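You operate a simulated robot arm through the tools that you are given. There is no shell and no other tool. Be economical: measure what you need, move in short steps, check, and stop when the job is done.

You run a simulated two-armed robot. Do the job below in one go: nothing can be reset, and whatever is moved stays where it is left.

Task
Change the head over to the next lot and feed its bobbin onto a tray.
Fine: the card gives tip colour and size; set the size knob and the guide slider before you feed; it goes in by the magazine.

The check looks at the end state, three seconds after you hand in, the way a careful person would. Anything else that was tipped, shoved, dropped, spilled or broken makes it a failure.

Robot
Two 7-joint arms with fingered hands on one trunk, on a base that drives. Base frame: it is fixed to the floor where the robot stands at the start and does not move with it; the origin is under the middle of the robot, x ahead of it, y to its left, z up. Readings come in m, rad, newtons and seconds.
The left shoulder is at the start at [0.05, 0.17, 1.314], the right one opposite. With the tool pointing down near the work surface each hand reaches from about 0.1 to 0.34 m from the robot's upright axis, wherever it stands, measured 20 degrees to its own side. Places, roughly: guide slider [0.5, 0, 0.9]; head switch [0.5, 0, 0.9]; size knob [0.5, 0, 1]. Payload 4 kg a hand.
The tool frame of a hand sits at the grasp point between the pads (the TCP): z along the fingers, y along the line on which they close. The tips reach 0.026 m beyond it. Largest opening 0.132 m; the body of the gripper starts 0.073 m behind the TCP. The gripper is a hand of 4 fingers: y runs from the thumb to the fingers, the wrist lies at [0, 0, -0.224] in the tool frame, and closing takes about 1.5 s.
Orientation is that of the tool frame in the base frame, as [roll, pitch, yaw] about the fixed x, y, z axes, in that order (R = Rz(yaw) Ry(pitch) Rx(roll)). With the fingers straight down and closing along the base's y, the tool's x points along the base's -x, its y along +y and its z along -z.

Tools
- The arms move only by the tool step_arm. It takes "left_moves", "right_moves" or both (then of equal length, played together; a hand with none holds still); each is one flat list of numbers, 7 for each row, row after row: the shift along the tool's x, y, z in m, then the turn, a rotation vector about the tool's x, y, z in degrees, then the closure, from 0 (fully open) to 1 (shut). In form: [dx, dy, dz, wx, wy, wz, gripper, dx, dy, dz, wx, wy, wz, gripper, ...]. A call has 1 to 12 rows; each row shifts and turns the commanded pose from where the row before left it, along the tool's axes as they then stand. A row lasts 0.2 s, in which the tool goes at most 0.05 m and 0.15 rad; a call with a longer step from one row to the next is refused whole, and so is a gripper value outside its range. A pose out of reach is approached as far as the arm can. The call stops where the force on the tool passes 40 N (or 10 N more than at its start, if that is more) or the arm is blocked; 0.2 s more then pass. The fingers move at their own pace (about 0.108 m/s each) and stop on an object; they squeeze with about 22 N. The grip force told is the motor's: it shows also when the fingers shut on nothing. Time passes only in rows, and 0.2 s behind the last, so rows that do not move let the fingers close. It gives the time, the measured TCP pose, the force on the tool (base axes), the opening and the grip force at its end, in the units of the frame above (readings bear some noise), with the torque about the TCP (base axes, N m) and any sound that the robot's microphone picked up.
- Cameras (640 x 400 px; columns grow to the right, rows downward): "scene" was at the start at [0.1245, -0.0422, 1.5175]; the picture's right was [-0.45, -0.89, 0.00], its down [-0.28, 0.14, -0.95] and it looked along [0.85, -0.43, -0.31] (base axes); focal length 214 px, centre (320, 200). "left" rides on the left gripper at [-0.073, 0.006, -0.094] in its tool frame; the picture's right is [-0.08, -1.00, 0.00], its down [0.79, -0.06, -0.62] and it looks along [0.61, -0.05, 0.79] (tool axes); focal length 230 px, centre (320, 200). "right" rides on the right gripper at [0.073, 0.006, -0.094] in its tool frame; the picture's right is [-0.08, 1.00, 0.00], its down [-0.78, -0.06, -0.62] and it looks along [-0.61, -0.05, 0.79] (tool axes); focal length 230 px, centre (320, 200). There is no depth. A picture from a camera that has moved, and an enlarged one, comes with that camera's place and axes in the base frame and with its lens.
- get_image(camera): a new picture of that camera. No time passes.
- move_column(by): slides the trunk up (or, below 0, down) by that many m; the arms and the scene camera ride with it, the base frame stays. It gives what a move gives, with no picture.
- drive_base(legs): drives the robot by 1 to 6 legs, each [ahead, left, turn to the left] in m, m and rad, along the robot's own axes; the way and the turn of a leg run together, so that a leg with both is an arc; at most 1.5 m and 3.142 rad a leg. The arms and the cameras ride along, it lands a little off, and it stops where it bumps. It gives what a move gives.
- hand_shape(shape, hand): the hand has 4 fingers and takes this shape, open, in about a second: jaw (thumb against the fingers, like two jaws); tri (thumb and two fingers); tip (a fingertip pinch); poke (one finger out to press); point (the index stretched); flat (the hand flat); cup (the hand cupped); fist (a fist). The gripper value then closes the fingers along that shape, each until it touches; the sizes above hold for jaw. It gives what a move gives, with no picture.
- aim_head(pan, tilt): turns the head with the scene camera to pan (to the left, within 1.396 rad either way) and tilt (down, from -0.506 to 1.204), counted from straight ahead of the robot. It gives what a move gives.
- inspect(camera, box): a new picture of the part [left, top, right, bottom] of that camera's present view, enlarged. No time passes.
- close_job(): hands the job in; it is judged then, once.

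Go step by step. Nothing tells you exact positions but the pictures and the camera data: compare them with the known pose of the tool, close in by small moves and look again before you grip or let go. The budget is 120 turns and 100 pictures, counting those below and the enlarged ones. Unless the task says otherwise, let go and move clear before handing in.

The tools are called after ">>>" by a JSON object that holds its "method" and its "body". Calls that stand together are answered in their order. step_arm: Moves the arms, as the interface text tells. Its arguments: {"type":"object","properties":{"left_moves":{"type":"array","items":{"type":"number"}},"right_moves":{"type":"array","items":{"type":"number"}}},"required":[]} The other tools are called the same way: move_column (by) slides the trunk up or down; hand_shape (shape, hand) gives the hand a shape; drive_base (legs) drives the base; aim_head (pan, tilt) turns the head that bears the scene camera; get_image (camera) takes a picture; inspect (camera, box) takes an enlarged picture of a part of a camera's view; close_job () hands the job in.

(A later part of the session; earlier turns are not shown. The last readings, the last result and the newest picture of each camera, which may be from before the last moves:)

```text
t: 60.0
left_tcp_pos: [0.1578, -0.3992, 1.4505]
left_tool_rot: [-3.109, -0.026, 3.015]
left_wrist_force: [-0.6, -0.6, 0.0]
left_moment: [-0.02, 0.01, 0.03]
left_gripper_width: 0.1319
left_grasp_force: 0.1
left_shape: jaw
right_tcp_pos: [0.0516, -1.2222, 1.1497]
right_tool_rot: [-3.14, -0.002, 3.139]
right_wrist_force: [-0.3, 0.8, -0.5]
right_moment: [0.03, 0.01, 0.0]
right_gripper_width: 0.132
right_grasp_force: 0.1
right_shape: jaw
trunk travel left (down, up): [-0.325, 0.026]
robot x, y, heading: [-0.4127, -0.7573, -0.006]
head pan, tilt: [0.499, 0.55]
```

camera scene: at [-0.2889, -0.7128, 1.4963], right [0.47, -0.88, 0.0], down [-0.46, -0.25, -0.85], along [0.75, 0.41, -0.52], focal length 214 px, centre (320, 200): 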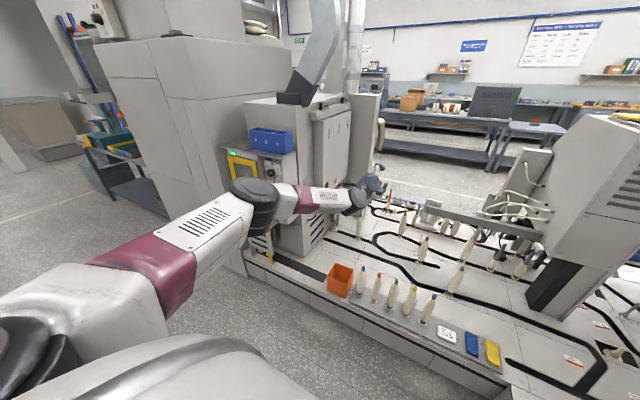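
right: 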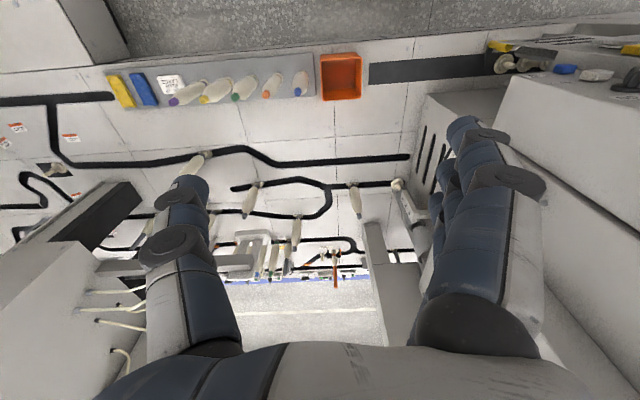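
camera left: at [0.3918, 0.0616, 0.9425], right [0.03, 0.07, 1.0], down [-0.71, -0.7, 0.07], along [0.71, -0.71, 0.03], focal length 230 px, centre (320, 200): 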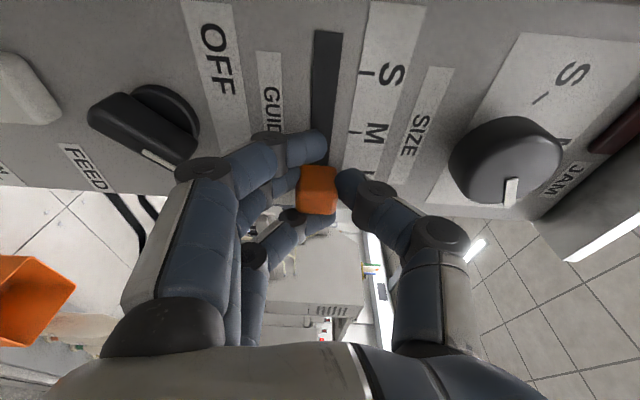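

>>> {"method": "step_arm", "body": {"left_moves": [0.04, -0.01, 0, 0, 0, 0, 0, 0.04, -0.01, 0, 0, 0, 0, 0, 0.04, -0.01, 0, 0, 0, 0, 0, 0.04, -0.01, 0, 0, 0, 0, 0, 0.03, -0.01, 0, 0, 0, 0, 0, 0.03, -0.01, 0, 0, 0, 0, 0]}}

>>> {"method": "drive_base", "body": {"legs": [[0.3, 0, 0]]}}

>>> {"method": "get_image", "body": {"camera": "right"}}

```text
t: 61.4
left_tcp_pos: [-0.0611, -0.4066, 1.4562]
left_tool_rot: [-3.037, -0.006, 3.022]
left_wrist_force: [0.0, -0.3, -0.3]
left_moment: [-0.02, -0.02, 0.01]
left_gripper_width: 0.1318
left_grasp_force: 0.1
left_shape: jaw
left hand out of reach, approached as far as the arm can: row 6
right_tcp_pos: [0.0495, -1.2223, 1.1515]
right_tool_rot: [-3.139, 0.0, 3.139]
right_wrist_force: [0.0, -0.2, 0.1]
right_moment: [-0.01, 0.02, -0.02]
right_gripper_width: 0.132
right_grasp_force: 0.0
right_shape: jaw
trunk travel left (down, up): [-0.325, 0.026]
robot x, y, heading: [-0.4109, -0.7548, -0.003]
head pan, tilt: [0.499, 0.55]
```

```text
t: 63.4
left_tcp_pos: [0.2479, -0.4118, 1.4542]
left_tool_rot: [-3.041, -0.017, 3.024]
left_wrist_force: [0.1, 0.4, 0.1]
left_moment: [-0.01, 0.04, -0.02]
left_gripper_width: 0.1315
left_grasp_force: 0.0
left_shape: jaw
right_tcp_pos: [0.3545, -1.2275, 1.1504]
right_tool_rot: [-3.141, -0.002, 3.137]
right_wrist_force: [0.0, 0.2, -0.5]
right_moment: [-0.02, 0.01, 0.01]
right_gripper_width: 0.1319
right_grasp_force: 0.1
right_shape: jaw
trunk travel left (down, up): [-0.325, 0.026]
robot x, y, heading: [-0.1057, -0.7592, -0.011]
head pan, tilt: [0.499, 0.55]
```

```text
34 pictures are left
camera right: at [0.2815, -1.2216, 1.2442], right [0.08, 1.0, 0.0], down [0.78, -0.06, 0.62], along [0.61, -0.05, -0.79], focal length 230 px, centre (320, 200)
```

right: 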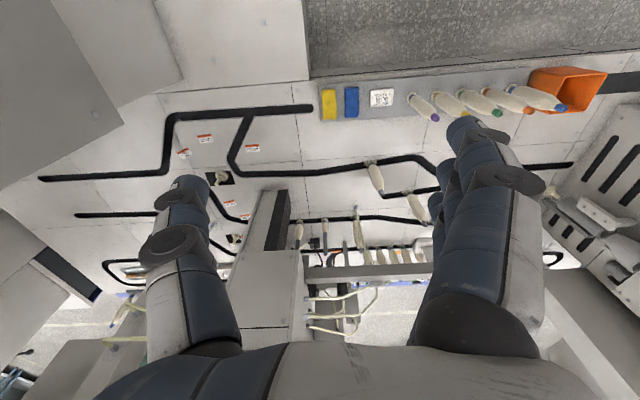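

>>> {"method": "drive_base", "body": {"legs": [[0.05, 0.38, 0.011]]}}

>>> {"method": "step_arm", "body": {"right_moves": [0, 0.05, 0, 0, 0, 0, 0, 0, 0.05, 0, 0, 0, 0, 0, 0, 0.05, 0, 0, 0, 0, 0, 0, 0.05, 0, 0, 0, 0, 0, 0, 0.05, 0, 0, 0, 0, 0, 0, 0.05, 0, 0, 0, 0, 0]}}

>>> {"method": "get_image", "body": {"camera": "right"}}

```text
t: 67.3
left_tcp_pos: [0.2963, -0.0304, 1.4528]
left_tool_rot: [-3.034, -0.016, 3.029]
left_wrist_force: [0.9, -0.8, 0.5]
left_moment: [0.0, 0.03, -0.02]
left_gripper_width: 0.1318
left_grasp_force: 0.1
left_shape: jaw
right_tcp_pos: [0.4085, -0.847, 1.1503]
right_tool_rot: [-3.141, 0.0, -3.141]
right_wrist_force: [-0.1, 0.3, 0.3]
right_moment: [0.01, 0.0, 0.0]
right_gripper_width: 0.1318
right_grasp_force: 0.0
right_shape: jaw
trunk travel left (down, up): [-0.325, 0.026]
robot x, y, heading: [-0.049, -0.3804, -0.0]
head pan, tilt: [0.499, 0.55]
```

```text
t: 68.7
left_tcp_pos: [0.2974, -0.0282, 1.452]
left_tool_rot: [-3.028, -0.016, 3.032]
left_wrist_force: [-0.2, -0.4, -0.8]
left_moment: [0.01, -0.01, 0.01]
left_gripper_width: 0.132
left_grasp_force: 0.1
left_shape: jaw
right_tcp_pos: [0.4084, -0.5474, 1.149]
right_tool_rot: [-3.139, 0.002, 3.142]
right_wrist_force: [0.3, 0.2, 0.2]
right_moment: [-0.01, 0.02, -0.01]
right_gripper_width: 0.1316
right_grasp_force: 0.1
right_shape: jaw
trunk travel left (down, up): [-0.325, 0.026]
robot x, y, heading: [-0.0531, -0.3786, 0.001]
head pan, tilt: [0.499, 0.55]
```

```text
33 pictures are left
camera right: at [0.3343, -0.5412, 1.2427], right [0.08, 1.0, 0.0], down [0.78, -0.06, 0.62], along [0.62, -0.05, -0.79], focal length 230 px, centre (320, 200)
```

right: 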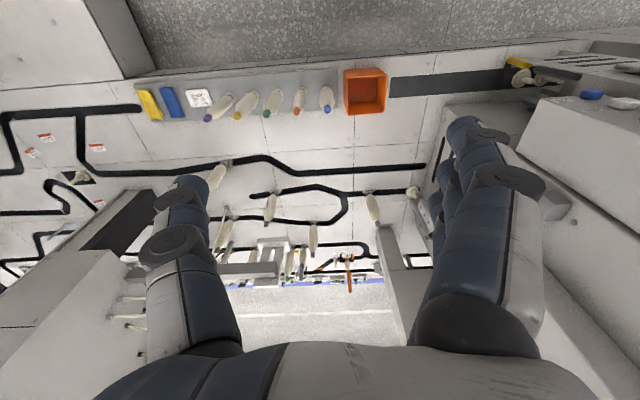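

The blue bobbin is confirmed at about (0.543, -0.537), base z≈0.36, top z≈0.553. I'll lower the trunk, then hover over it.

>>> {"method": "move_column", "body": {"by": -0.3}}

>>> {"method": "step_arm", "body": {"right_moves": [-0.04, 0, 0.04, 0, 0, 0, 0.39, -0.04, 0, 0.04, 0, 0, 0, 0.39, -0.04, 0, 0.04, 0, 0, 0, 0.39, -0.015, 0.01, 0.03, 0, 0, 0, 0.39, 0, 0, 0, 0, 0, 0, 0.39]}}

>>> {"method": "get_image", "body": {"camera": "right"}}

```text
t: 71.0
left_tcp_pos: [0.3946, -0.0111, 1.0806]
left_tool_rot: [-2.919, -0.397, 3.066]
left_wrist_force: [-65.0, -10.0, 14.8]
left_moment: [1.04, -5.79, 0.16]
left_gripper_width: 0.1322
left_grasp_force: 0.1
left_shape: jaw
right_tcp_pos: [0.3991, -0.5442, 0.8981]
right_tool_rot: [3.14, -0.005, -3.129]
right_wrist_force: [0.1, 0.3, 1.0]
right_moment: [-0.04, -0.04, 0.0]
right_gripper_width: 0.132
right_grasp_force: 0.1
right_shape: jaw
trunk travel left (down, up): [-0.071, 0.28]
robot x, y, heading: [-0.0555, -0.377, 0.008]
head pan, tilt: [0.499, 0.55]
stopped: the force on the tool passed its limit at 162 N (the readings are from after the stop); the commanded pose is now the measured one
```

```text
refused: row 1 steps farther than a row can; nothing moved
```

```text
32 pictures are left
camera right: at [0.3262, -0.5398, 0.9913], right [0.07, 1.0, 0.0], down [0.79, -0.05, 0.61], along [0.61, -0.04, -0.79], focal length 230 px, centre (320, 200)
```

right: 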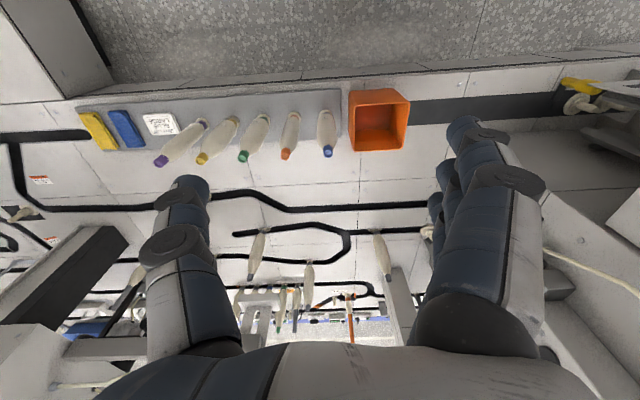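

The trunk's forward lean pushed the left hand against the shelf. I'm backing off at once and checking the machine.

>>> {"method": "drive_base", "body": {"legs": [[-0.15, 0, 0]]}}

>>> {"method": "aim_head", "body": {"pan": 0.4, "tilt": 0.4}}

>>> {"method": "get_image", "body": {"camera": "scene"}}

```text
t: 72.4
left_tcp_pos: [0.2597, -0.0125, 1.0722]
left_tool_rot: [-2.921, -0.404, 3.053]
left_wrist_force: [-0.7, -0.1, 1.1]
left_moment: [0.03, -0.03, -0.01]
left_gripper_width: 0.1317
left_grasp_force: 0.0
left_shape: jaw
right_tcp_pos: [0.2578, -0.5466, 0.8915]
right_tool_rot: [-3.141, -0.018, -3.135]
right_wrist_force: [0.0, 0.0, 0.6]
right_moment: [-0.02, -0.03, -0.02]
right_gripper_width: 0.1318
right_grasp_force: 0.0
right_shape: jaw
trunk travel left (down, up): [-0.071, 0.28]
robot x, y, heading: [-0.2044, -0.3798, 0.002]
head pan, tilt: [0.499, 0.55]
```

```text
t: 73.1
left_tcp_pos: [0.2598, -0.0135, 1.0722]
left_tool_rot: [-2.921, -0.405, 3.057]
left_wrist_force: [0.7, 0.2, -0.4]
left_moment: [-0.03, -0.02, -0.01]
left_gripper_width: 0.1319
left_grasp_force: 0.1
left_shape: jaw
right_tcp_pos: [0.2586, -0.5455, 0.891]
right_tool_rot: [3.141, -0.017, -3.139]
right_wrist_force: [-0.7, 0.3, -0.3]
right_moment: [-0.03, 0.01, 0.02]
right_gripper_width: 0.1319
right_grasp_force: 0.1
right_shape: jaw
trunk travel left (down, up): [-0.071, 0.28]
robot x, y, heading: [-0.205, -0.3787, -0.001]
head pan, tilt: [0.4, 0.4]
```

```text
31 pictures are left
camera scene: at [0.0831, -0.3432, 1.2406], right [0.39, -0.92, 0.0], down [-0.36, -0.15, -0.92], along [0.85, 0.36, -0.39], focal length 214 px, centre (320, 200)
```

scene: 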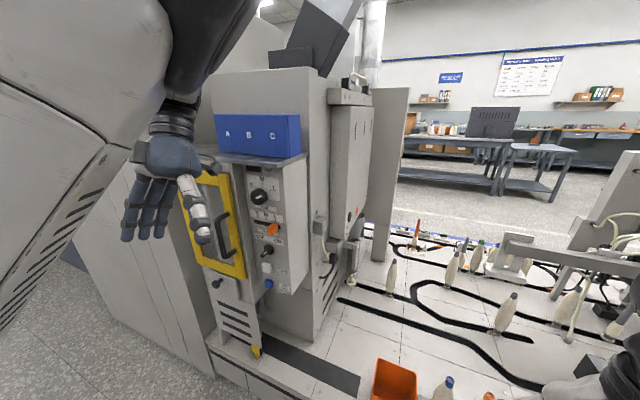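

The box and panel look undisturbed. I'll move further right, so the left hand stays clear of the machine, and lower fully there.

>>> {"method": "drive_base", "body": {"legs": [[0, -0.27, 0]]}}

>>> {"method": "move_column", "body": {"by": -0.07}}

>>> {"method": "step_arm", "body": {"right_moves": [0, 0.045, 0, 0, 0, 0, 0.39, 0, 0.045, 0, 0, 0, 0, 0.39, 0, 0.045, 0, 0, 0, 0, 0.39, 0, 0.045, 0, 0, 0, 0, 0.39, 0, 0.045, 0, 0, 0, 0, 0.39, 0, 0.045, 0, 0, 0, 0, 0.39]}}

```text
t: 76.0
left_tcp_pos: [0.2633, -0.2806, 1.0733]
left_tool_rot: [-2.919, -0.405, 3.045]
left_wrist_force: [-0.9, 0.1, 0.6]
left_moment: [0.01, 0.02, -0.01]
left_gripper_width: 0.132
left_grasp_force: 0.1
left_shape: jaw
right_tcp_pos: [0.2563, -0.8146, 0.8908]
right_tool_rot: [3.141, -0.018, 3.136]
right_wrist_force: [0.5, -0.1, 0.4]
right_moment: [-0.02, -0.03, 0.02]
right_gripper_width: 0.1319
right_grasp_force: 0.1
right_shape: jaw
trunk travel left (down, up): [-0.071, 0.28]
robot x, y, heading: [-0.2018, -0.6385, -0.01]
head pan, tilt: [0.4, 0.4]
```

```text
t: 77.1
left_tcp_pos: [0.2867, -0.2673, 0.9561]
left_tool_rot: [-2.857, -0.541, 3.064]
left_wrist_force: [-0.1, -0.4, 0.9]
left_moment: [-0.01, -0.01, 0.0]
left_gripper_width: 0.1318
left_grasp_force: 0.1
left_shape: jaw
right_tcp_pos: [0.2552, -0.8133, 0.8224]
right_tool_rot: [3.141, -0.014, 3.136]
right_wrist_force: [0.3, -0.2, 0.5]
right_moment: [-0.04, -0.02, 0.02]
right_gripper_width: 0.1319
right_grasp_force: 0.1
right_shape: jaw
trunk travel left (down, up): [-0.001, 0.35]
robot x, y, heading: [-0.2061, -0.6413, -0.013]
head pan, tilt: [0.4, 0.4]
```

```text
t: 78.5
left_tcp_pos: [0.2858, -0.2667, 0.9545]
left_tool_rot: [-2.858, -0.548, 3.063]
left_wrist_force: [0.2, -1.3, -0.6]
left_moment: [0.03, 0.0, 0.0]
left_gripper_width: 0.1319
left_grasp_force: 0.1
left_shape: jaw
right_tcp_pos: [0.2568, -0.5411, 0.8206]
right_tool_rot: [-3.141, -0.016, 3.137]
right_wrist_force: [0.4, -0.1, -0.4]
right_moment: [0.0, 0.01, -0.01]
right_gripper_width: 0.0809
right_grasp_force: 0.1
right_shape: jaw
trunk travel left (down, up): [-0.001, 0.35]
robot x, y, heading: [-0.2039, -0.6431, -0.011]
head pan, tilt: [0.4, 0.4]
```

>>> {"method": "drive_base", "body": {"legs": [[0.15, 0, 0.011]]}}

>>> {"method": "step_arm", "body": {"right_moves": [-0.03, 0, 0.035, 0, 0, 0, 0.39, -0.03, 0, 0.035, 0, 0, 0, 0.39, -0.03, 0, 0.035, 0, 0, 0, 0.39, -0.03, 0, 0.035, 0, 0, 0, 0.39, 0, 0, 0.03, 0, 0, 0, 0.39, 0, 0, 0, 0, 0, 0, 0.39]}}

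>>> {"method": "get_image", "body": {"camera": "right"}}

```text
t: 79.9
left_tcp_pos: [0.436, -0.263, 0.9551]
left_tool_rot: [-2.858, -0.547, 3.073]
left_wrist_force: [1.0, -0.3, -0.3]
left_moment: [-0.01, 0.0, -0.02]
left_gripper_width: 0.1322
left_grasp_force: 0.0
left_shape: jaw
right_tcp_pos: [0.408, -0.5375, 0.8201]
right_tool_rot: [3.141, -0.017, -3.133]
right_wrist_force: [-0.7, 0.0, -0.3]
right_moment: [0.03, 0.04, 0.03]
right_gripper_width: 0.0809
right_grasp_force: 0.1
right_shape: jaw
trunk travel left (down, up): [-0.001, 0.35]
robot x, y, heading: [-0.0513, -0.6475, 0.005]
head pan, tilt: [0.4, 0.4]
```

```text
t: 81.5
left_tcp_pos: [0.4335, -0.2604, 0.9543]
left_tool_rot: [-2.849, -0.546, 3.078]
left_wrist_force: [0.0, -0.5, 0.0]
left_moment: [0.0, -0.01, -0.01]
left_gripper_width: 0.132
left_grasp_force: 0.0
left_shape: jaw
right_tcp_pos: [0.5529, -0.5489, 0.666]
right_tool_rot: [3.105, -0.009, 3.083]
right_wrist_force: [-0.6, 0.3, -0.8]
right_moment: [0.0, -0.03, 0.0]
right_gripper_width: 0.0809
right_grasp_force: 0.0
right_shape: jaw
trunk travel left (down, up): [-0.001, 0.35]
robot x, y, heading: [-0.0512, -0.645, 0.006]
head pan, tilt: [0.4, 0.4]
stopped in row 6 (right hand): the arm was blocked; the commanded pose is now the measured one
```

```text
30 pictures are left
camera right: at [0.4797, -0.5432, 0.7608], right [0.14, 0.99, 0.04], down [0.78, -0.13, 0.61], along [0.6, -0.05, -0.79], focal length 230 px, centre (320, 200)
```

right: 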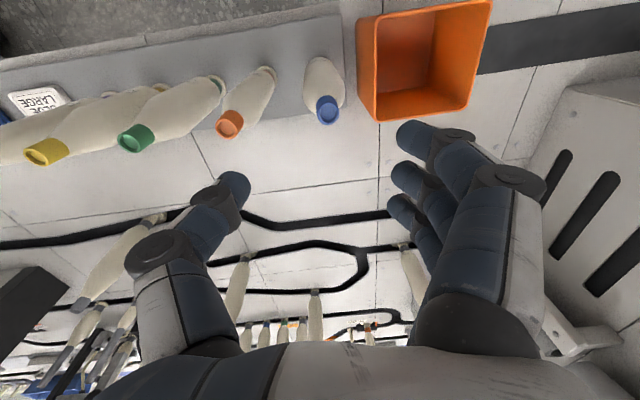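

Straight-down reach is blocked at this distance, so I'll tilt the hand about 45° forward and grip the bobbin from the front. First I'll tilt in place above it.

>>> {"method": "step_arm", "body": {"right_moves": [0, 0.005, 0, 0, -8, 0, 0.39, 0, 0.005, 0, 0, -8, 0, 0.39, 0, 0, 0, 0, -8, 0, 0.39, 0, 0, 0, 0, -8, 0, 0.39, 0, 0, 0, 0, -8, 0, 0.39, 0, 0, 0, 0, 0, 0, 0.39]}}

```text
t: 83.1
left_tcp_pos: [0.4333, -0.261, 0.9525]
left_tool_rot: [-2.848, -0.546, 3.079]
left_wrist_force: [-0.1, -0.9, -0.1]
left_moment: [-0.01, 0.01, 0.02]
left_gripper_width: 0.1321
left_grasp_force: 0.0
left_shape: jaw
right_tcp_pos: [0.5864, -0.5644, 0.686]
right_tool_rot: [3.032, 0.69, 2.918]
right_wrist_force: [-0.3, -0.2, 0.8]
right_moment: [0.0, -0.03, 0.01]
right_gripper_width: 0.081
right_grasp_force: 0.1
right_shape: jaw
trunk travel left (down, up): [-0.001, 0.35]
robot x, y, heading: [-0.0499, -0.6387, 0.002]
head pan, tilt: [0.4, 0.4]
stopped in row 6 (right hand): the arm was blocked; the commanded pose is now the measured one
```

The limit is folding, so I need more distance. I'll back up and then bring the hand down.

>>> {"method": "drive_base", "body": {"legs": [[-0.14, 0, 0]]}}

>>> {"method": "step_arm", "body": {"right_moves": [-0.02, 0.01, 0.03, 0, 0, 3, 0.39, -0.02, 0.01, 0.03, 0, 0, 3, 0.39, 0, 0, 0, 0, 0, 0, 0.39]}}

>>> {"method": "get_image", "body": {"camera": "right"}}

```text
t: 84.4
left_tcp_pos: [0.2949, -0.2606, 0.9546]
left_tool_rot: [-2.85, -0.545, 3.078]
left_wrist_force: [-0.3, -0.2, 0.9]
left_moment: [0.01, -0.02, 0.0]
left_gripper_width: 0.1319
left_grasp_force: 0.0
left_shape: jaw
right_tcp_pos: [0.4474, -0.5637, 0.6856]
right_tool_rot: [3.03, 0.692, 2.92]
right_wrist_force: [-0.9, -0.4, 0.2]
right_moment: [-0.04, 0.01, 0.01]
right_gripper_width: 0.0807
right_grasp_force: 0.0
right_shape: jaw
trunk travel left (down, up): [-0.001, 0.35]
robot x, y, heading: [-0.189, -0.6463, 0.003]
head pan, tilt: [0.4, 0.4]
```

```text
t: 85.4
left_tcp_pos: [0.2947, -0.2597, 0.9537]
left_tool_rot: [-2.849, -0.547, 3.077]
left_wrist_force: [0.3, -0.1, -0.1]
left_moment: [0.0, 0.01, -0.02]
left_gripper_width: 0.132
left_grasp_force: 0.1
left_shape: jaw
right_tcp_pos: [0.5429, -0.5804, 0.683]
right_tool_rot: [2.901, 0.668, 2.686]
right_wrist_force: [0.0, 0.1, 0.0]
right_moment: [-0.05, 0.01, -0.02]
right_gripper_width: 0.0807
right_grasp_force: 0.1
right_shape: jaw
trunk travel left (down, up): [-0.001, 0.35]
robot x, y, heading: [-0.1922, -0.6457, 0.005]
head pan, tilt: [0.4, 0.4]
stopped in row 3 (right hand): the arm was blocked; the commanded pose is now the measured one
```

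```text
29 pictures are left
camera right: at [0.4318, -0.5449, 0.7099], right [0.35, 0.91, 0.23], down [0.14, -0.3, 0.95], along [0.93, -0.3, -0.23], focal length 230 px, centre (320, 200)
```

right: 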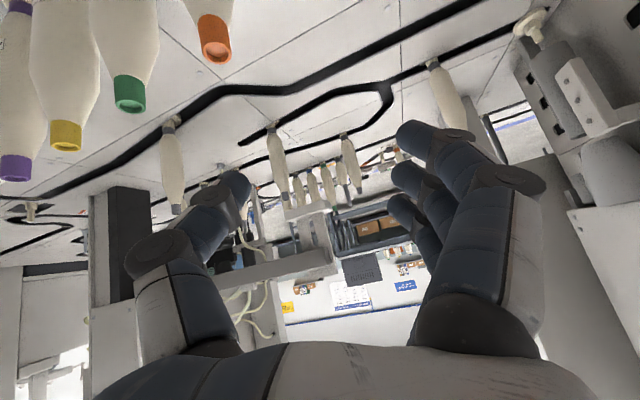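

>>> {"method": "drive_base", "body": {"legs": [[-0.1, 0, 0]]}}

>>> {"method": "step_arm", "body": {"right_moves": [0, 0, 0.01, 0, 0, -7, 0.39, 0, 0, 0.01, 0, 0, -7, 0.39, 0, 0, 0.01, 0, 0, -6, 0.39, 0, 0, 0.01, 0, 0, 0, 0.39, 0, 0, 0.01, 0, 0, 0, 0.39]}}

```text
t: 86.5
left_tcp_pos: [0.194, -0.2611, 0.9542]
left_tool_rot: [-2.849, -0.545, 3.076]
left_wrist_force: [-0.7, 0.3, -0.6]
left_moment: [-0.01, -0.04, -0.01]
left_gripper_width: 0.1322
left_grasp_force: 0.1
left_shape: jaw
right_tcp_pos: [0.4433, -0.5787, 0.6834]
right_tool_rot: [2.902, 0.67, 2.687]
right_wrist_force: [-0.5, -1.0, 0.5]
right_moment: [0.01, -0.02, -0.01]
right_gripper_width: 0.0811
right_grasp_force: 0.1
right_shape: jaw
trunk travel left (down, up): [-0.001, 0.35]
robot x, y, heading: [-0.2899, -0.6446, 0.004]
head pan, tilt: [0.4, 0.4]
```

```text
t: 88.0
left_tcp_pos: [0.1954, -0.2617, 0.9539]
left_tool_rot: [-2.848, -0.547, 3.077]
left_wrist_force: [-0.2, 0.2, -0.4]
left_moment: [0.03, -0.02, -0.01]
left_gripper_width: 0.1323
left_grasp_force: 0.1
left_shape: jaw
right_tcp_pos: [0.5043, -0.6244, 0.662]
right_tool_rot: [3.136, 0.711, 3.008]
right_wrist_force: [0.1, 0.8, 0.5]
right_moment: [-0.02, -0.01, 0.04]
right_gripper_width: 0.081
right_grasp_force: 0.0
right_shape: jaw
trunk travel left (down, up): [-0.001, 0.35]
robot x, y, heading: [-0.2888, -0.6488, 0.003]
head pan, tilt: [0.4, 0.4]
stopped in row 5 (right hand): the arm was blocked; the commanded pose is now the measured one
```

The right arm dislikes reaching across. I'll shift the base left so the bobbin lies slightly to the right arm's own side; both hands stay clear at this distance.

>>> {"method": "drive_base", "body": {"legs": [[-0.06, 0, 0], [0, 0.3, 0]]}}

>>> {"method": "step_arm", "body": {"right_moves": [0, -0.045, 0, 0, 0, 0, 0.39, 0, -0.045, 0, 0, 0, 0, 0.39, 0, -0.045, 0, 0, 0, 0, 0.39, 0, -0.045, 0, 0, 0, 0, 0.39, 0, -0.035, 0, 0, 0, 0, 0.39]}}

```text
t: 91.7
left_tcp_pos: [0.135, 0.0363, 0.9528]
left_tool_rot: [-2.847, -0.546, 3.076]
left_wrist_force: [-0.1, -0.2, -0.8]
left_moment: [0.01, 0.01, -0.03]
left_gripper_width: 0.1317
left_grasp_force: 0.0
left_shape: jaw
right_tcp_pos: [0.4461, -0.3261, 0.6606]
right_tool_rot: [3.135, 0.71, 3.006]
right_wrist_force: [0.0, -0.9, 0.5]
right_moment: [0.01, -0.02, -0.01]
right_gripper_width: 0.0811
right_grasp_force: 0.2
right_shape: jaw
trunk travel left (down, up): [-0.001, 0.35]
robot x, y, heading: [-0.3508, -0.3438, -0.002]
head pan, tilt: [0.4, 0.4]
```

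```text
t: 92.9
left_tcp_pos: [0.1344, 0.0346, 0.9535]
left_tool_rot: [-2.849, -0.546, 3.075]
left_wrist_force: [0.5, -0.2, -1.0]
left_moment: [0.02, -0.02, 0.01]
left_gripper_width: 0.1321
left_grasp_force: 0.0
left_shape: jaw
right_tcp_pos: [0.4163, -0.5417, 0.6603]
right_tool_rot: [3.134, 0.711, 3.005]
right_wrist_force: [-0.3, -0.4, 0.2]
right_moment: [-0.01, 0.02, 0.04]
right_gripper_width: 0.0812
right_grasp_force: 0.1
right_shape: jaw
trunk travel left (down, up): [-0.001, 0.35]
robot x, y, heading: [-0.3482, -0.3436, 0.004]
head pan, tilt: [0.4, 0.4]
```

Tracking is clean now. I'll straighten the yaw and go to a pre-grasp just in front of and above the bobbin.

>>> {"method": "step_arm", "body": {"right_moves": [0, 0, 0, -5.1, 0, -5.9, 0.39, 0.006, 0.002, 0.038, 0, 0, 0, 0.39, 0.006, 0.002, 0.038, 0, 0, 0, 0.39, 0.006, 0.001, 0.039, 0, 0, 0, 0.39, 0, 0, 0, 0, 0, 0, 0.39]}}

>>> {"method": "get_image", "body": {"camera": "right"}}

>>> {"method": "aim_head", "body": {"pan": -0.2, "tilt": 0.6}}

>>> {"method": "get_image", "body": {"camera": "scene"}}

```text
t: 94.1
left_tcp_pos: [0.1351, 0.0359, 0.9536]
left_tool_rot: [-2.85, -0.544, 3.077]
left_wrist_force: [0.7, 0.3, 0.3]
left_moment: [0.01, 0.01, -0.01]
left_gripper_width: 0.132
left_grasp_force: 0.0
left_shape: jaw
right_tcp_pos: [0.4752, -0.5326, 0.5628]
right_tool_rot: [3.136, 0.712, 3.141]
right_wrist_force: [0.6, -0.3, -0.2]
right_moment: [-0.01, -0.02, 0.01]
right_gripper_width: 0.081
right_grasp_force: 0.1
right_shape: jaw
trunk travel left (down, up): [-0.001, 0.35]
robot x, y, heading: [-0.354, -0.3461, -0.001]
head pan, tilt: [0.4, 0.4]
```

```text
28 pictures are left
camera right: at [0.3593, -0.5294, 0.5849], right [0.05, 1.0, 0.06], down [0.19, -0.07, 0.98], along [0.98, -0.04, -0.19], focal length 230 px, centre (320, 200)
```

right: 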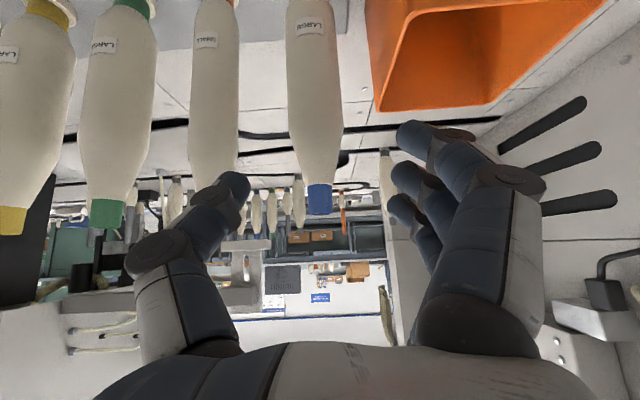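

```text
t: 95.1
left_tcp_pos: [0.1356, 0.0366, 0.9532]
left_tool_rot: [-2.848, -0.546, 3.077]
left_wrist_force: [0.5, 0.0, 0.5]
left_moment: [0.01, 0.0, -0.02]
left_gripper_width: 0.1317
left_grasp_force: 0.0
left_shape: jaw
right_tcp_pos: [0.476, -0.5342, 0.5609]
right_tool_rot: [3.134, 0.712, 3.141]
right_wrist_force: [0.1, 0.7, 0.0]
right_moment: [-0.02, -0.02, -0.02]
right_gripper_width: 0.0808
right_grasp_force: 0.0
right_shape: jaw
trunk travel left (down, up): [-0.001, 0.35]
robot x, y, heading: [-0.3512, -0.3453, 0.005]
head pan, tilt: [-0.201, 0.6]
```

```text
27 pictures are left
camera scene: at [0.0053, -0.3637, 1.1384], right [-0.2, -0.98, 0.0], down [-0.55, 0.11, -0.83], along [0.81, -0.16, -0.56], focal length 214 px, centre (320, 200)
```

scene: 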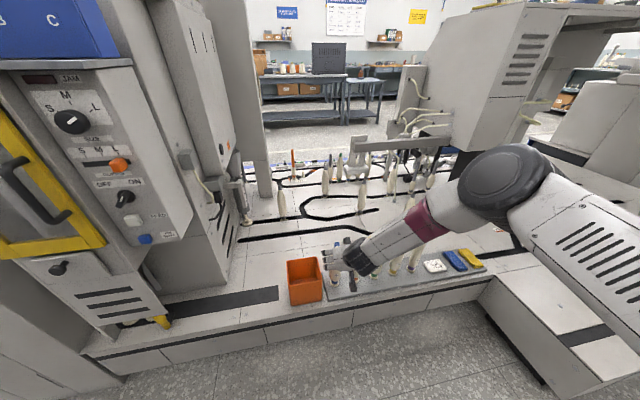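

The blue LARGE bobbin is centred between the fingers (max Ø≈49 mm, base z≈0.35, top 0.556). Advancing to straddle it.

>>> {"method": "step_arm", "body": {"right_moves": [0.003, -0.001, 0.0375, 0, 0, 0, 0.39, 0.003, -0.001, 0.0375, 0, 0, 0, 0.39, 0.003, -0.001, 0.0375, 0, 0, 0, 0.39, 0, 0, 0, 0, 0, 0, 0.39]}}

>>> {"method": "get_image", "body": {"camera": "right"}}

>>> {"method": "inspect", "body": {"camera": "scene", "box": [270, 210, 450, 320]}}

```text
t: 96.1
left_tcp_pos: [0.1353, 0.0356, 0.9539]
left_tool_rot: [-2.848, -0.545, 3.075]
left_wrist_force: [-0.3, 0.0, 0.8]
left_moment: [0.0, 0.02, -0.01]
left_gripper_width: 0.1322
left_grasp_force: 0.0
left_shape: jaw
right_tcp_pos: [0.5457, -0.5383, 0.4701]
right_tool_rot: [3.134, 0.712, -3.14]
right_wrist_force: [0.1, 0.0, -0.6]
right_moment: [-0.01, -0.05, -0.02]
right_gripper_width: 0.0809
right_grasp_force: 0.0
right_shape: jaw
trunk travel left (down, up): [-0.001, 0.35]
robot x, y, heading: [-0.3521, -0.3474, 0.001]
head pan, tilt: [-0.201, 0.6]
```

```text
26 pictures are left
camera right: at [0.4286, -0.5331, 0.4938], right [0.05, 1.0, 0.06], down [0.19, -0.07, 0.98], along [0.98, -0.04, -0.19], focal length 230 px, centre (320, 200)
```

right: 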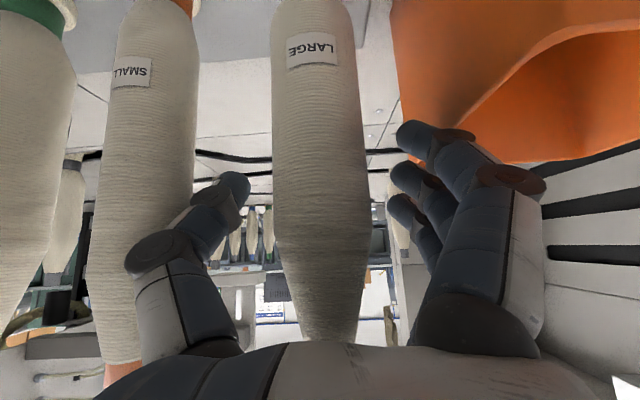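

```text
3.56 times, centred on (360, 265) of scene
camera zoom: at [0.005, -0.3638, 1.1386], right [-0.2, -0.98, 0.0], down [-0.55, 0.11, -0.83], along [0.81, -0.16, -0.56], focal length 763 px, centre (178, -31)
```

zoom: 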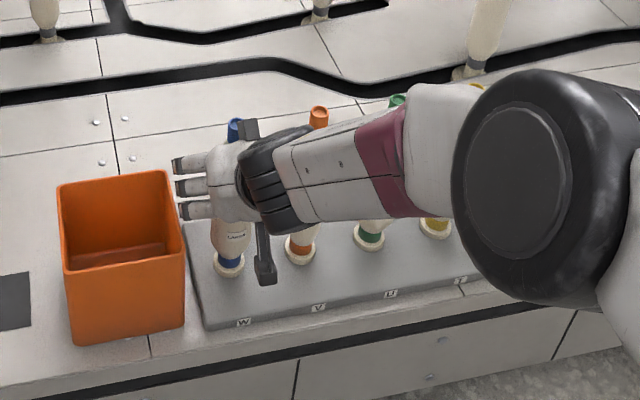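

Well centred; the cylindrical part is between the pads. Closing the grip.

>>> {"method": "step_arm", "body": {"right_moves": [0, 0, 0, 0, 0, 0, 0.7, 0, 0, 0, 0, 0, 0, 1, 0, 0, 0, 0, 0, 0, 1, 0, 0, 0, 0, 0, 0, 1, 0, 0, 0, 0, 0, 0, 1]}}

>>> {"method": "get_image", "body": {"camera": "right"}}

```text
t: 97.3
left_tcp_pos: [0.1357, 0.0355, 0.9537]
left_tool_rot: [-2.847, -0.545, 3.074]
left_wrist_force: [-1.6, 0.1, 0.1]
left_moment: [0.01, -0.02, 0.02]
left_gripper_width: 0.1318
left_grasp_force: 0.0
left_shape: jaw
right_tcp_pos: [0.5466, -0.5384, 0.4694]
right_tool_rot: [3.133, 0.711, -3.141]
right_wrist_force: [-0.2, 0.7, 0.3]
right_moment: [-0.03, 0.03, 0.0]
right_gripper_width: 0.0278
right_grasp_force: 21.4
right_shape: jaw
trunk travel left (down, up): [-0.001, 0.35]
robot x, y, heading: [-0.3508, -0.3451, -0.001]
head pan, tilt: [-0.201, 0.6]
```

```text
24 pictures are left
camera right: at [0.4286, -0.5334, 0.4935], right [0.05, 1.0, 0.06], down [0.19, -0.07, 0.98], along [0.98, -0.04, -0.2], focal length 230 px, centre (320, 200)
```

right: 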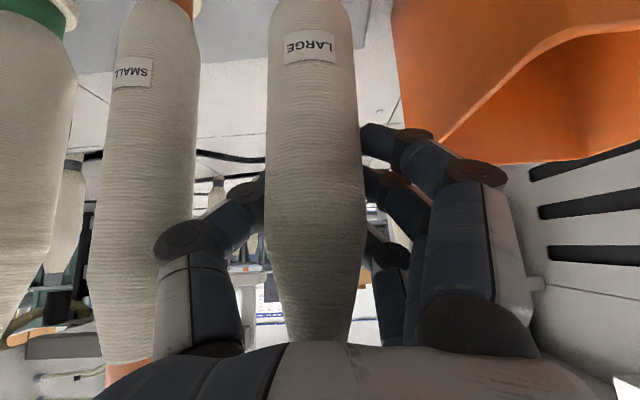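

Holding at 21 N. I'll lift by raising the trunk, straight up off the peg.

>>> {"method": "move_column", "body": {"by": 0.12}}

>>> {"method": "inspect", "body": {"camera": "scene", "box": [230, 150, 450, 330]}}

>>> {"method": "get_image", "body": {"camera": "right"}}

```text
t: 98.8
left_tcp_pos: [0.1374, 0.0359, 1.0716]
left_tool_rot: [-2.849, -0.548, 3.075]
left_wrist_force: [0.4, -0.2, -0.6]
left_moment: [-0.01, 0.05, -0.01]
left_gripper_width: 0.1318
left_grasp_force: 0.0
left_shape: jaw
right_tcp_pos: [0.5975, -0.5361, 0.8522]
right_tool_rot: [3.135, 1.044, -3.14]
right_wrist_force: [0.5, -0.6, -2.7]
right_moment: [-0.02, -0.05, -0.01]
right_gripper_width: 0.026
right_grasp_force: 22.5
right_shape: jaw
trunk travel left (down, up): [-0.121, 0.23]
robot x, y, heading: [-0.3539, -0.3469, -0.002]
head pan, tilt: [-0.201, 0.6]
```

```text
2.22 times, centred on (340, 240) of scene
camera zoom: at [-0.1171, -0.3638, 1.2803], right [-0.2, -0.98, 0.0], down [-0.55, 0.11, -0.82], along [0.81, -0.16, -0.57], focal length 477 px, centre (276, 111)
```

zoom: 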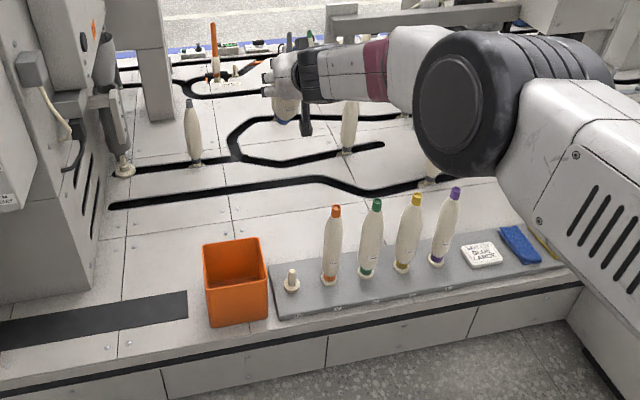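

```text
22 pictures are left
camera right: at [0.4797, -0.532, 0.8369], right [0.03, 1.0, 0.07], down [-0.14, -0.07, 0.99], along [0.99, -0.04, 0.14], focal length 230 px, centre (320, 200)
```

right: 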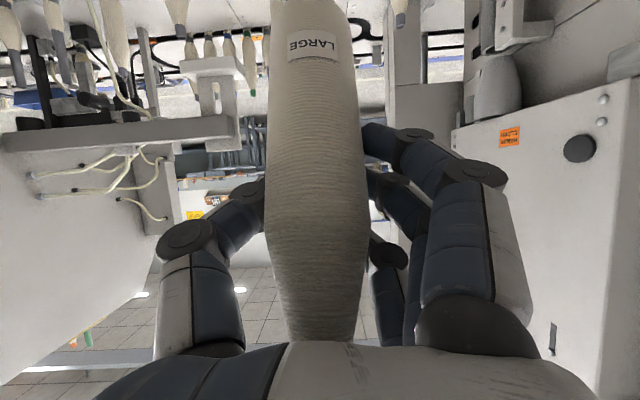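

The bobbin is lifted cleanly, neighbours intact. The hand pitched with the trunk; I'll back into open space, raise fully, then restore the hand's pitch.

>>> {"method": "drive_base", "body": {"legs": [[-0.3, 0, 0]]}}

>>> {"method": "move_column", "body": {"by": 0.22}}

```text
t: 100.9
left_tcp_pos: [-0.1691, 0.0348, 1.0741]
left_tool_rot: [-2.851, -0.546, 3.071]
left_wrist_force: [-0.2, -0.1, 0.6]
left_moment: [-0.01, 0.0, 0.02]
left_gripper_width: 0.132
left_grasp_force: 0.1
left_shape: jaw
right_tcp_pos: [0.2923, -0.5381, 0.8558]
right_tool_rot: [3.135, 1.047, 3.141]
right_wrist_force: [-0.5, 0.1, -1.0]
right_moment: [-0.02, 0.03, -0.03]
right_gripper_width: 0.0262
right_grasp_force: 21.7
right_shape: jaw
trunk travel left (down, up): [-0.121, 0.23]
robot x, y, heading: [-0.658, -0.3457, -0.003]
head pan, tilt: [-0.201, 0.6]
```

```text
t: 103.2
left_tcp_pos: [-0.168, 0.036, 1.2936]
left_tool_rot: [-2.849, -0.545, 3.072]
left_wrist_force: [0.0, -0.4, 0.0]
left_moment: [0.02, -0.01, -0.01]
left_gripper_width: 0.1319
left_grasp_force: 0.1
left_shape: jaw
right_tcp_pos: [0.2648, -0.5382, 1.2975]
right_tool_rot: [3.135, 1.299, 3.139]
right_wrist_force: [0.4, -0.2, -0.8]
right_moment: [-0.01, 0.0, 0.01]
right_gripper_width: 0.0263
right_grasp_force: 21.8
right_shape: jaw
trunk travel left (down, up): [-0.341, 0.01]
robot x, y, heading: [-0.6517, -0.3474, -0.006]
head pan, tilt: [-0.201, 0.6]
```

>>> {"method": "step_arm", "body": {"right_moves": [0, 0, -0.035, 0, 6.74, 0, 1, 0, 0, -0.035, 0, 6.74, 0, 1, 0, 0, -0.035, 0, 6.74, 0, 1, 0, 0, -0.035, 0, 6.74, 0, 1, 0, 0, -0.035, 0, 6.74, 0, 1, 0, 0, 0, 0, 0, 0, 1]}}

>>> {"method": "get_image", "body": {"camera": "right"}}

```text
t: 104.6
left_tcp_pos: [-0.1673, 0.0352, 1.2937]
left_tool_rot: [-2.849, -0.546, 3.072]
left_wrist_force: [0.7, -0.8, 0.4]
left_moment: [0.02, -0.01, 0.0]
left_gripper_width: 0.1324
left_grasp_force: 0.0
left_shape: jaw
right_tcp_pos: [0.1124, -0.5397, 1.3794]
right_tool_rot: [3.139, 0.71, -3.139]
right_wrist_force: [1.0, 0.1, -1.9]
right_moment: [0.03, -0.01, 0.05]
right_gripper_width: 0.0257
right_grasp_force: 21.7
right_shape: jaw
trunk travel left (down, up): [-0.341, 0.01]
robot x, y, heading: [-0.653, -0.3465, -0.004]
head pan, tilt: [-0.201, 0.6]
```

```text
21 pictures are left
camera right: at [-0.0041, -0.5355, 1.4035], right [0.05, 1.0, 0.05], down [0.19, -0.06, 0.98], along [0.98, -0.04, -0.2], focal length 230 px, centre (320, 200)
```

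right: 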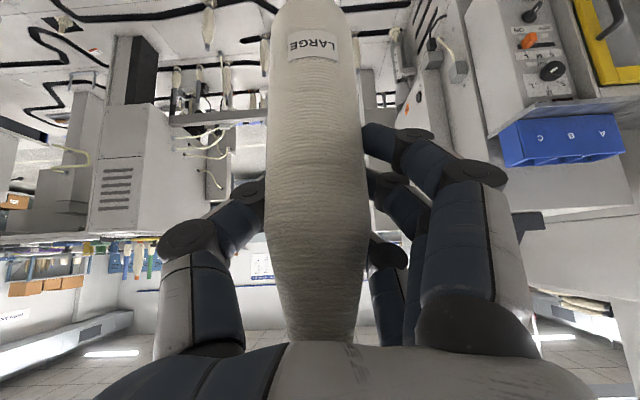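

The bobbin is upright again. Driving left, then forward toward the magazine at a safe height.

>>> {"method": "drive_base", "body": {"legs": [[0, 0.5, 0], [0.3, 0, 0]]}}

>>> {"method": "aim_head", "body": {"pan": -0.1, "tilt": 0.4}}

>>> {"method": "get_image", "body": {"camera": "scene"}}

>>> {"method": "get_image", "body": {"camera": "right"}}

```text
t: 111.2
left_tcp_pos: [0.1288, 0.5462, 1.2922]
left_tool_rot: [-2.849, -0.546, 3.08]
left_wrist_force: [-0.1, 0.6, -0.1]
left_moment: [-0.02, 0.03, 0.0]
left_gripper_width: 0.1321
left_grasp_force: 0.1
left_shape: jaw
right_tcp_pos: [0.4142, -0.0273, 1.3802]
right_tool_rot: [3.138, 0.714, -3.132]
right_wrist_force: [0.4, -0.4, -1.2]
right_moment: [0.02, -0.02, -0.03]
right_gripper_width: 0.0259
right_grasp_force: 21.4
right_shape: jaw
trunk travel left (down, up): [-0.341, 0.01]
robot x, y, heading: [-0.3571, 0.1611, 0.006]
head pan, tilt: [-0.201, 0.6]
```

```text
t: 112.0
left_tcp_pos: [0.1284, 0.5468, 1.2934]
left_tool_rot: [-2.849, -0.547, 3.079]
left_wrist_force: [1.1, 0.3, 0.1]
left_moment: [-0.01, 0.03, 0.0]
left_gripper_width: 0.1318
left_grasp_force: 0.0
left_shape: jaw
right_tcp_pos: [0.4141, -0.0272, 1.3794]
right_tool_rot: [3.138, 0.712, -3.131]
right_wrist_force: [0.6, -0.3, -1.6]
right_moment: [0.02, -0.02, 0.02]
right_gripper_width: 0.0256
right_grasp_force: 21.8
right_shape: jaw
trunk travel left (down, up): [-0.341, 0.01]
robot x, y, heading: [-0.3539, 0.1577, 0.002]
head pan, tilt: [-0.099, 0.4]
```

```text
20 pictures are left
camera scene: at [-0.2225, 0.1526, 1.526], right [-0.09, -1.0, 0.0], down [-0.39, 0.04, -0.92], along [0.92, -0.09, -0.39], focal length 214 px, centre (320, 200)
```

scene: 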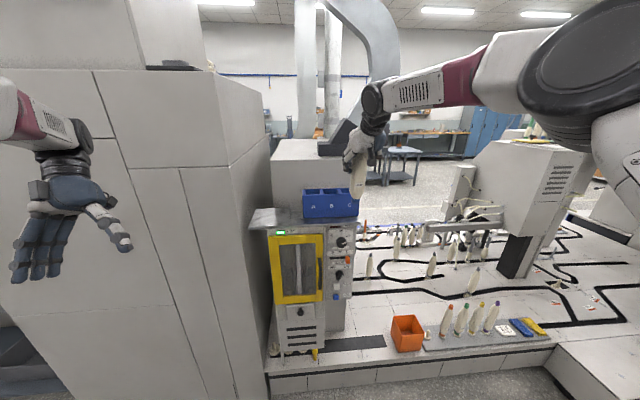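

```text
19 pictures are left
camera right: at [0.2968, -0.0235, 1.4035], right [0.05, 1.0, 0.05], down [0.19, -0.06, 0.98], along [0.98, -0.04, -0.19], focal length 230 px, centre (320, 200)
```

right: 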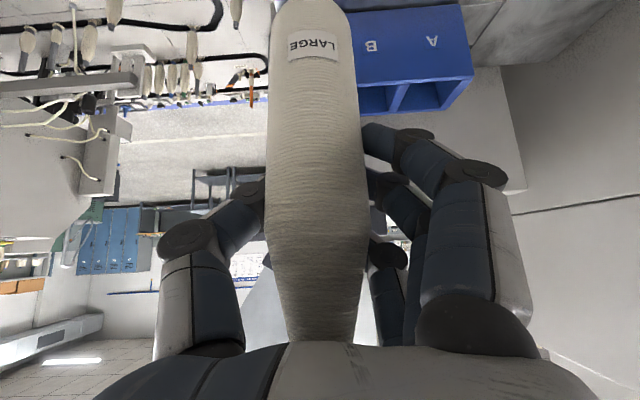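

>>> {"method": "inspect", "body": {"camera": "scene", "box": [290, 110, 390, 230]}}

>>> {"method": "inspect", "body": {"camera": "right", "box": [250, 0, 500, 130]}}

```text
3.33 times, centred on (340, 170) of scene
camera zoom: at [-0.2225, 0.1526, 1.526], right [-0.09, -1.0, 0.0], down [-0.39, 0.04, -0.92], along [0.92, -0.09, -0.39], focal length 715 px, centre (253, 300)
```

zoom: 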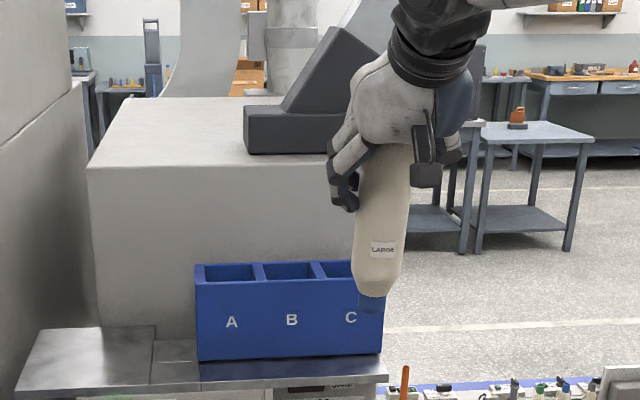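

```text
2.56 times, centred on (375, 65) of right
camera zoom: at [0.2968, -0.0235, 1.4035], right [0.05, 1.0, 0.05], down [0.19, -0.06, 0.98], along [0.98, -0.04, -0.19], focal length 589 px, centre (179, 546)
```

zoom: 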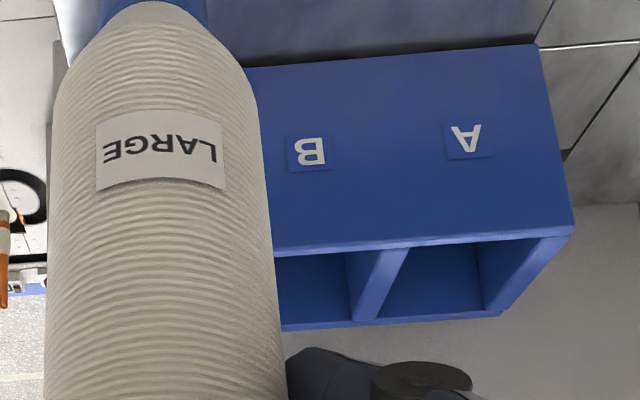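

The hand is aligned near slot C (estimated centre x≈0.563, y≈-0.036). I'll drive the last stretch, then fine-adjust with the arm.

>>> {"method": "drive_base", "body": {"legs": [[0.11, 0, 0]]}}

>>> {"method": "step_arm", "body": {"right_moves": [0, 0, 0, 0, 0, 0, 1]}}

```text
t: 113.1
left_tcp_pos: [0.2363, 0.5471, 1.2943]
left_tool_rot: [-2.848, -0.547, 3.082]
left_wrist_force: [0.3, -0.3, 0.3]
left_moment: [0.0, -0.04, 0.0]
left_gripper_width: 0.1316
left_grasp_force: 0.1
left_shape: jaw
right_tcp_pos: [0.5238, -0.0233, 1.3799]
right_tool_rot: [3.138, 0.712, -3.127]
right_wrist_force: [-0.8, 0.5, -0.5]
right_moment: [-0.01, -0.04, 0.01]
right_gripper_width: 0.0259
right_grasp_force: 22.2
right_shape: jaw
trunk travel left (down, up): [-0.341, 0.01]
robot x, y, heading: [-0.2432, 0.1584, 0.007]
head pan, tilt: [-0.099, 0.4]
```

```text
t: 113.5
left_tcp_pos: [0.2343, 0.5472, 1.294]
left_tool_rot: [-2.849, -0.544, 3.083]
left_wrist_force: [0.1, 0.1, 0.4]
left_moment: [-0.02, 0.01, 0.03]
left_gripper_width: 0.1317
left_grasp_force: 0.1
left_shape: jaw
right_tcp_pos: [0.5222, -0.0238, 1.3807]
right_tool_rot: [3.138, 0.715, -3.127]
right_wrist_force: [-0.4, 0.0, -0.9]
right_moment: [-0.01, -0.02, 0.02]
right_gripper_width: 0.0256
right_grasp_force: 21.5
right_shape: jaw
trunk travel left (down, up): [-0.341, 0.01]
robot x, y, heading: [-0.2447, 0.1605, 0.01]
head pan, tilt: [-0.099, 0.4]
```

>>> {"method": "step_arm", "body": {"right_moves": [-0.0166, -0.0065, 0.0144, 0, 0, 0, 1, -0.0166, -0.0065, 0.0144, 0, 0, 0, 1, 0, 0, 0, 0, 0, 0, 1]}}

>>> {"method": "get_image", "body": {"camera": "right"}}

>>> {"method": "inspect", "body": {"camera": "scene", "box": [290, 110, 410, 250]}}

```text
t: 114.3
left_tcp_pos: [0.2358, 0.5475, 1.2945]
left_tool_rot: [-2.849, -0.544, 3.082]
left_wrist_force: [-0.5, 0.2, -0.6]
left_moment: [-0.01, -0.02, 0.01]
left_gripper_width: 0.132
left_grasp_force: 0.1
left_shape: jaw
right_tcp_pos: [0.568, -0.0361, 1.3807]
right_tool_rot: [3.137, 0.714, -3.127]
right_wrist_force: [-1.0, -0.5, -1.0]
right_moment: [-0.03, -0.04, 0.0]
right_gripper_width: 0.0258
right_grasp_force: 22.6
right_shape: jaw
trunk travel left (down, up): [-0.341, 0.01]
robot x, y, heading: [-0.2446, 0.1602, 0.008]
head pan, tilt: [-0.099, 0.4]
```

```text
16 pictures are left
camera right: at [0.4505, -0.0327, 1.4043], right [0.04, 1.0, 0.05], down [0.19, -0.06, 0.98], along [0.98, -0.03, -0.19], focal length 230 px, centre (320, 200)
```

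right: 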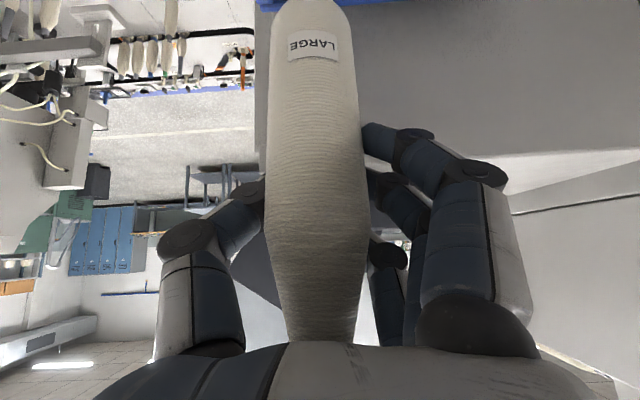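

```text
2.86 times, centred on (350, 180) of scene
camera zoom: at [-0.1141, 0.1535, 1.5262], right [-0.09, -1.0, 0.0], down [-0.39, 0.04, -0.92], along [0.92, -0.08, -0.39], focal length 613 px, centre (234, 257)
```

zoom: 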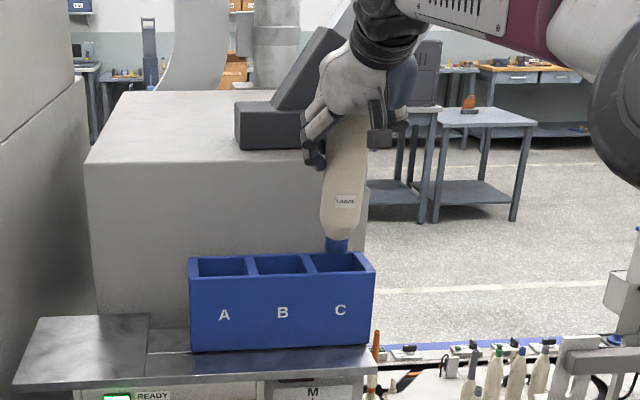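

The bobbin's blue foot is right above slot C. Descending slowly.

>>> {"method": "step_arm", "body": {"right_moves": [0.0131, -0.002, 0.0151, 0, 0, 0, 1, 0.0131, -0.002, 0.0151, 0, 0, 0, 1, 0.0066, 0, 0.0076, 0, 0, 0, 1, 0, 0, 0, 0, 0, 0, 1]}}

>>> {"method": "inspect", "body": {"camera": "scene", "box": [310, 140, 380, 220]}}

```text
t: 115.3
left_tcp_pos: [0.2371, 0.5486, 1.2941]
left_tool_rot: [-2.847, -0.546, 3.082]
left_wrist_force: [0.2, 0.5, 0.1]
left_moment: [-0.02, 0.02, -0.01]
left_gripper_width: 0.1319
left_grasp_force: 0.1
left_shape: jaw
right_tcp_pos: [0.5672, -0.0384, 1.331]
right_tool_rot: [3.14, 0.71, -3.13]
right_wrist_force: [-0.3, 1.0, -1.2]
right_moment: [0.04, 0.01, 0.0]
right_gripper_width: 0.0259
right_grasp_force: 22.0
right_shape: jaw
trunk travel left (down, up): [-0.341, 0.01]
robot x, y, heading: [-0.2466, 0.1574, 0.01]
head pan, tilt: [-0.099, 0.4]
```

```text
5.00 times, centred on (345, 180) of scene
camera zoom: at [-0.1132, 0.1537, 1.5261], right [-0.09, -1.0, 0.0], down [-0.39, 0.04, -0.92], along [0.92, -0.08, -0.39], focal length 1072 px, centre (195, 300)
```

zoom: 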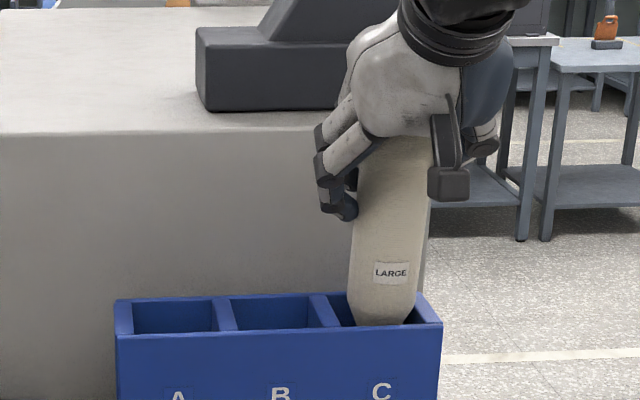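

It's entering cleanly with no contact force. Continuing down.

>>> {"method": "step_arm", "body": {"right_moves": [0.0098, 0, 0.0113, 0, 0, 0, 1, 0.0098, 0, 0.0113, 0, 0, 0, 1, 0.0098, 0, 0.0113, 0, 0, 0, 1, 0, 0, 0, 0, 0, 0, 1]}}

>>> {"method": "inspect", "body": {"camera": "scene", "box": [310, 140, 380, 220]}}

```text
t: 116.2
left_tcp_pos: [0.2362, 0.5485, 1.2935]
left_tool_rot: [-2.847, -0.545, 3.082]
left_wrist_force: [1.5, -0.2, -0.3]
left_moment: [0.01, 0.03, 0.01]
left_gripper_width: 0.1319
left_grasp_force: 0.2
left_shape: jaw
right_tcp_pos: [0.5719, -0.0387, 1.3011]
right_tool_rot: [3.134, 0.74, -3.129]
right_wrist_force: [2.9, 2.3, 9.9]
right_moment: [-0.06, 0.15, -0.16]
right_gripper_width: 0.0204
right_grasp_force: 21.8
right_shape: jaw
trunk travel left (down, up): [-0.341, 0.01]
robot x, y, heading: [-0.2488, 0.1624, 0.009]
head pan, tilt: [-0.099, 0.4]
stopped in row 4 (right hand): the force on the tool passed its limit at 45 N (the readings are from after the stop); the commanded pose is now the measured one
```

```text
5.00 times, centred on (345, 180) of scene
camera zoom: at [-0.1126, 0.1541, 1.526], right [-0.09, -1.0, 0.0], down [-0.39, 0.04, -0.92], along [0.92, -0.08, -0.39], focal length 1072 px, centre (195, 300)
```

zoom: 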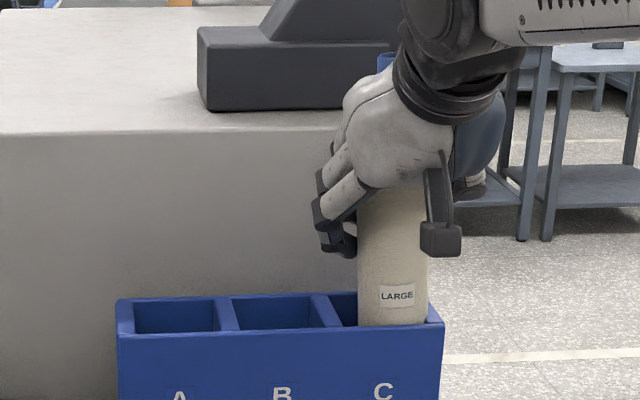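

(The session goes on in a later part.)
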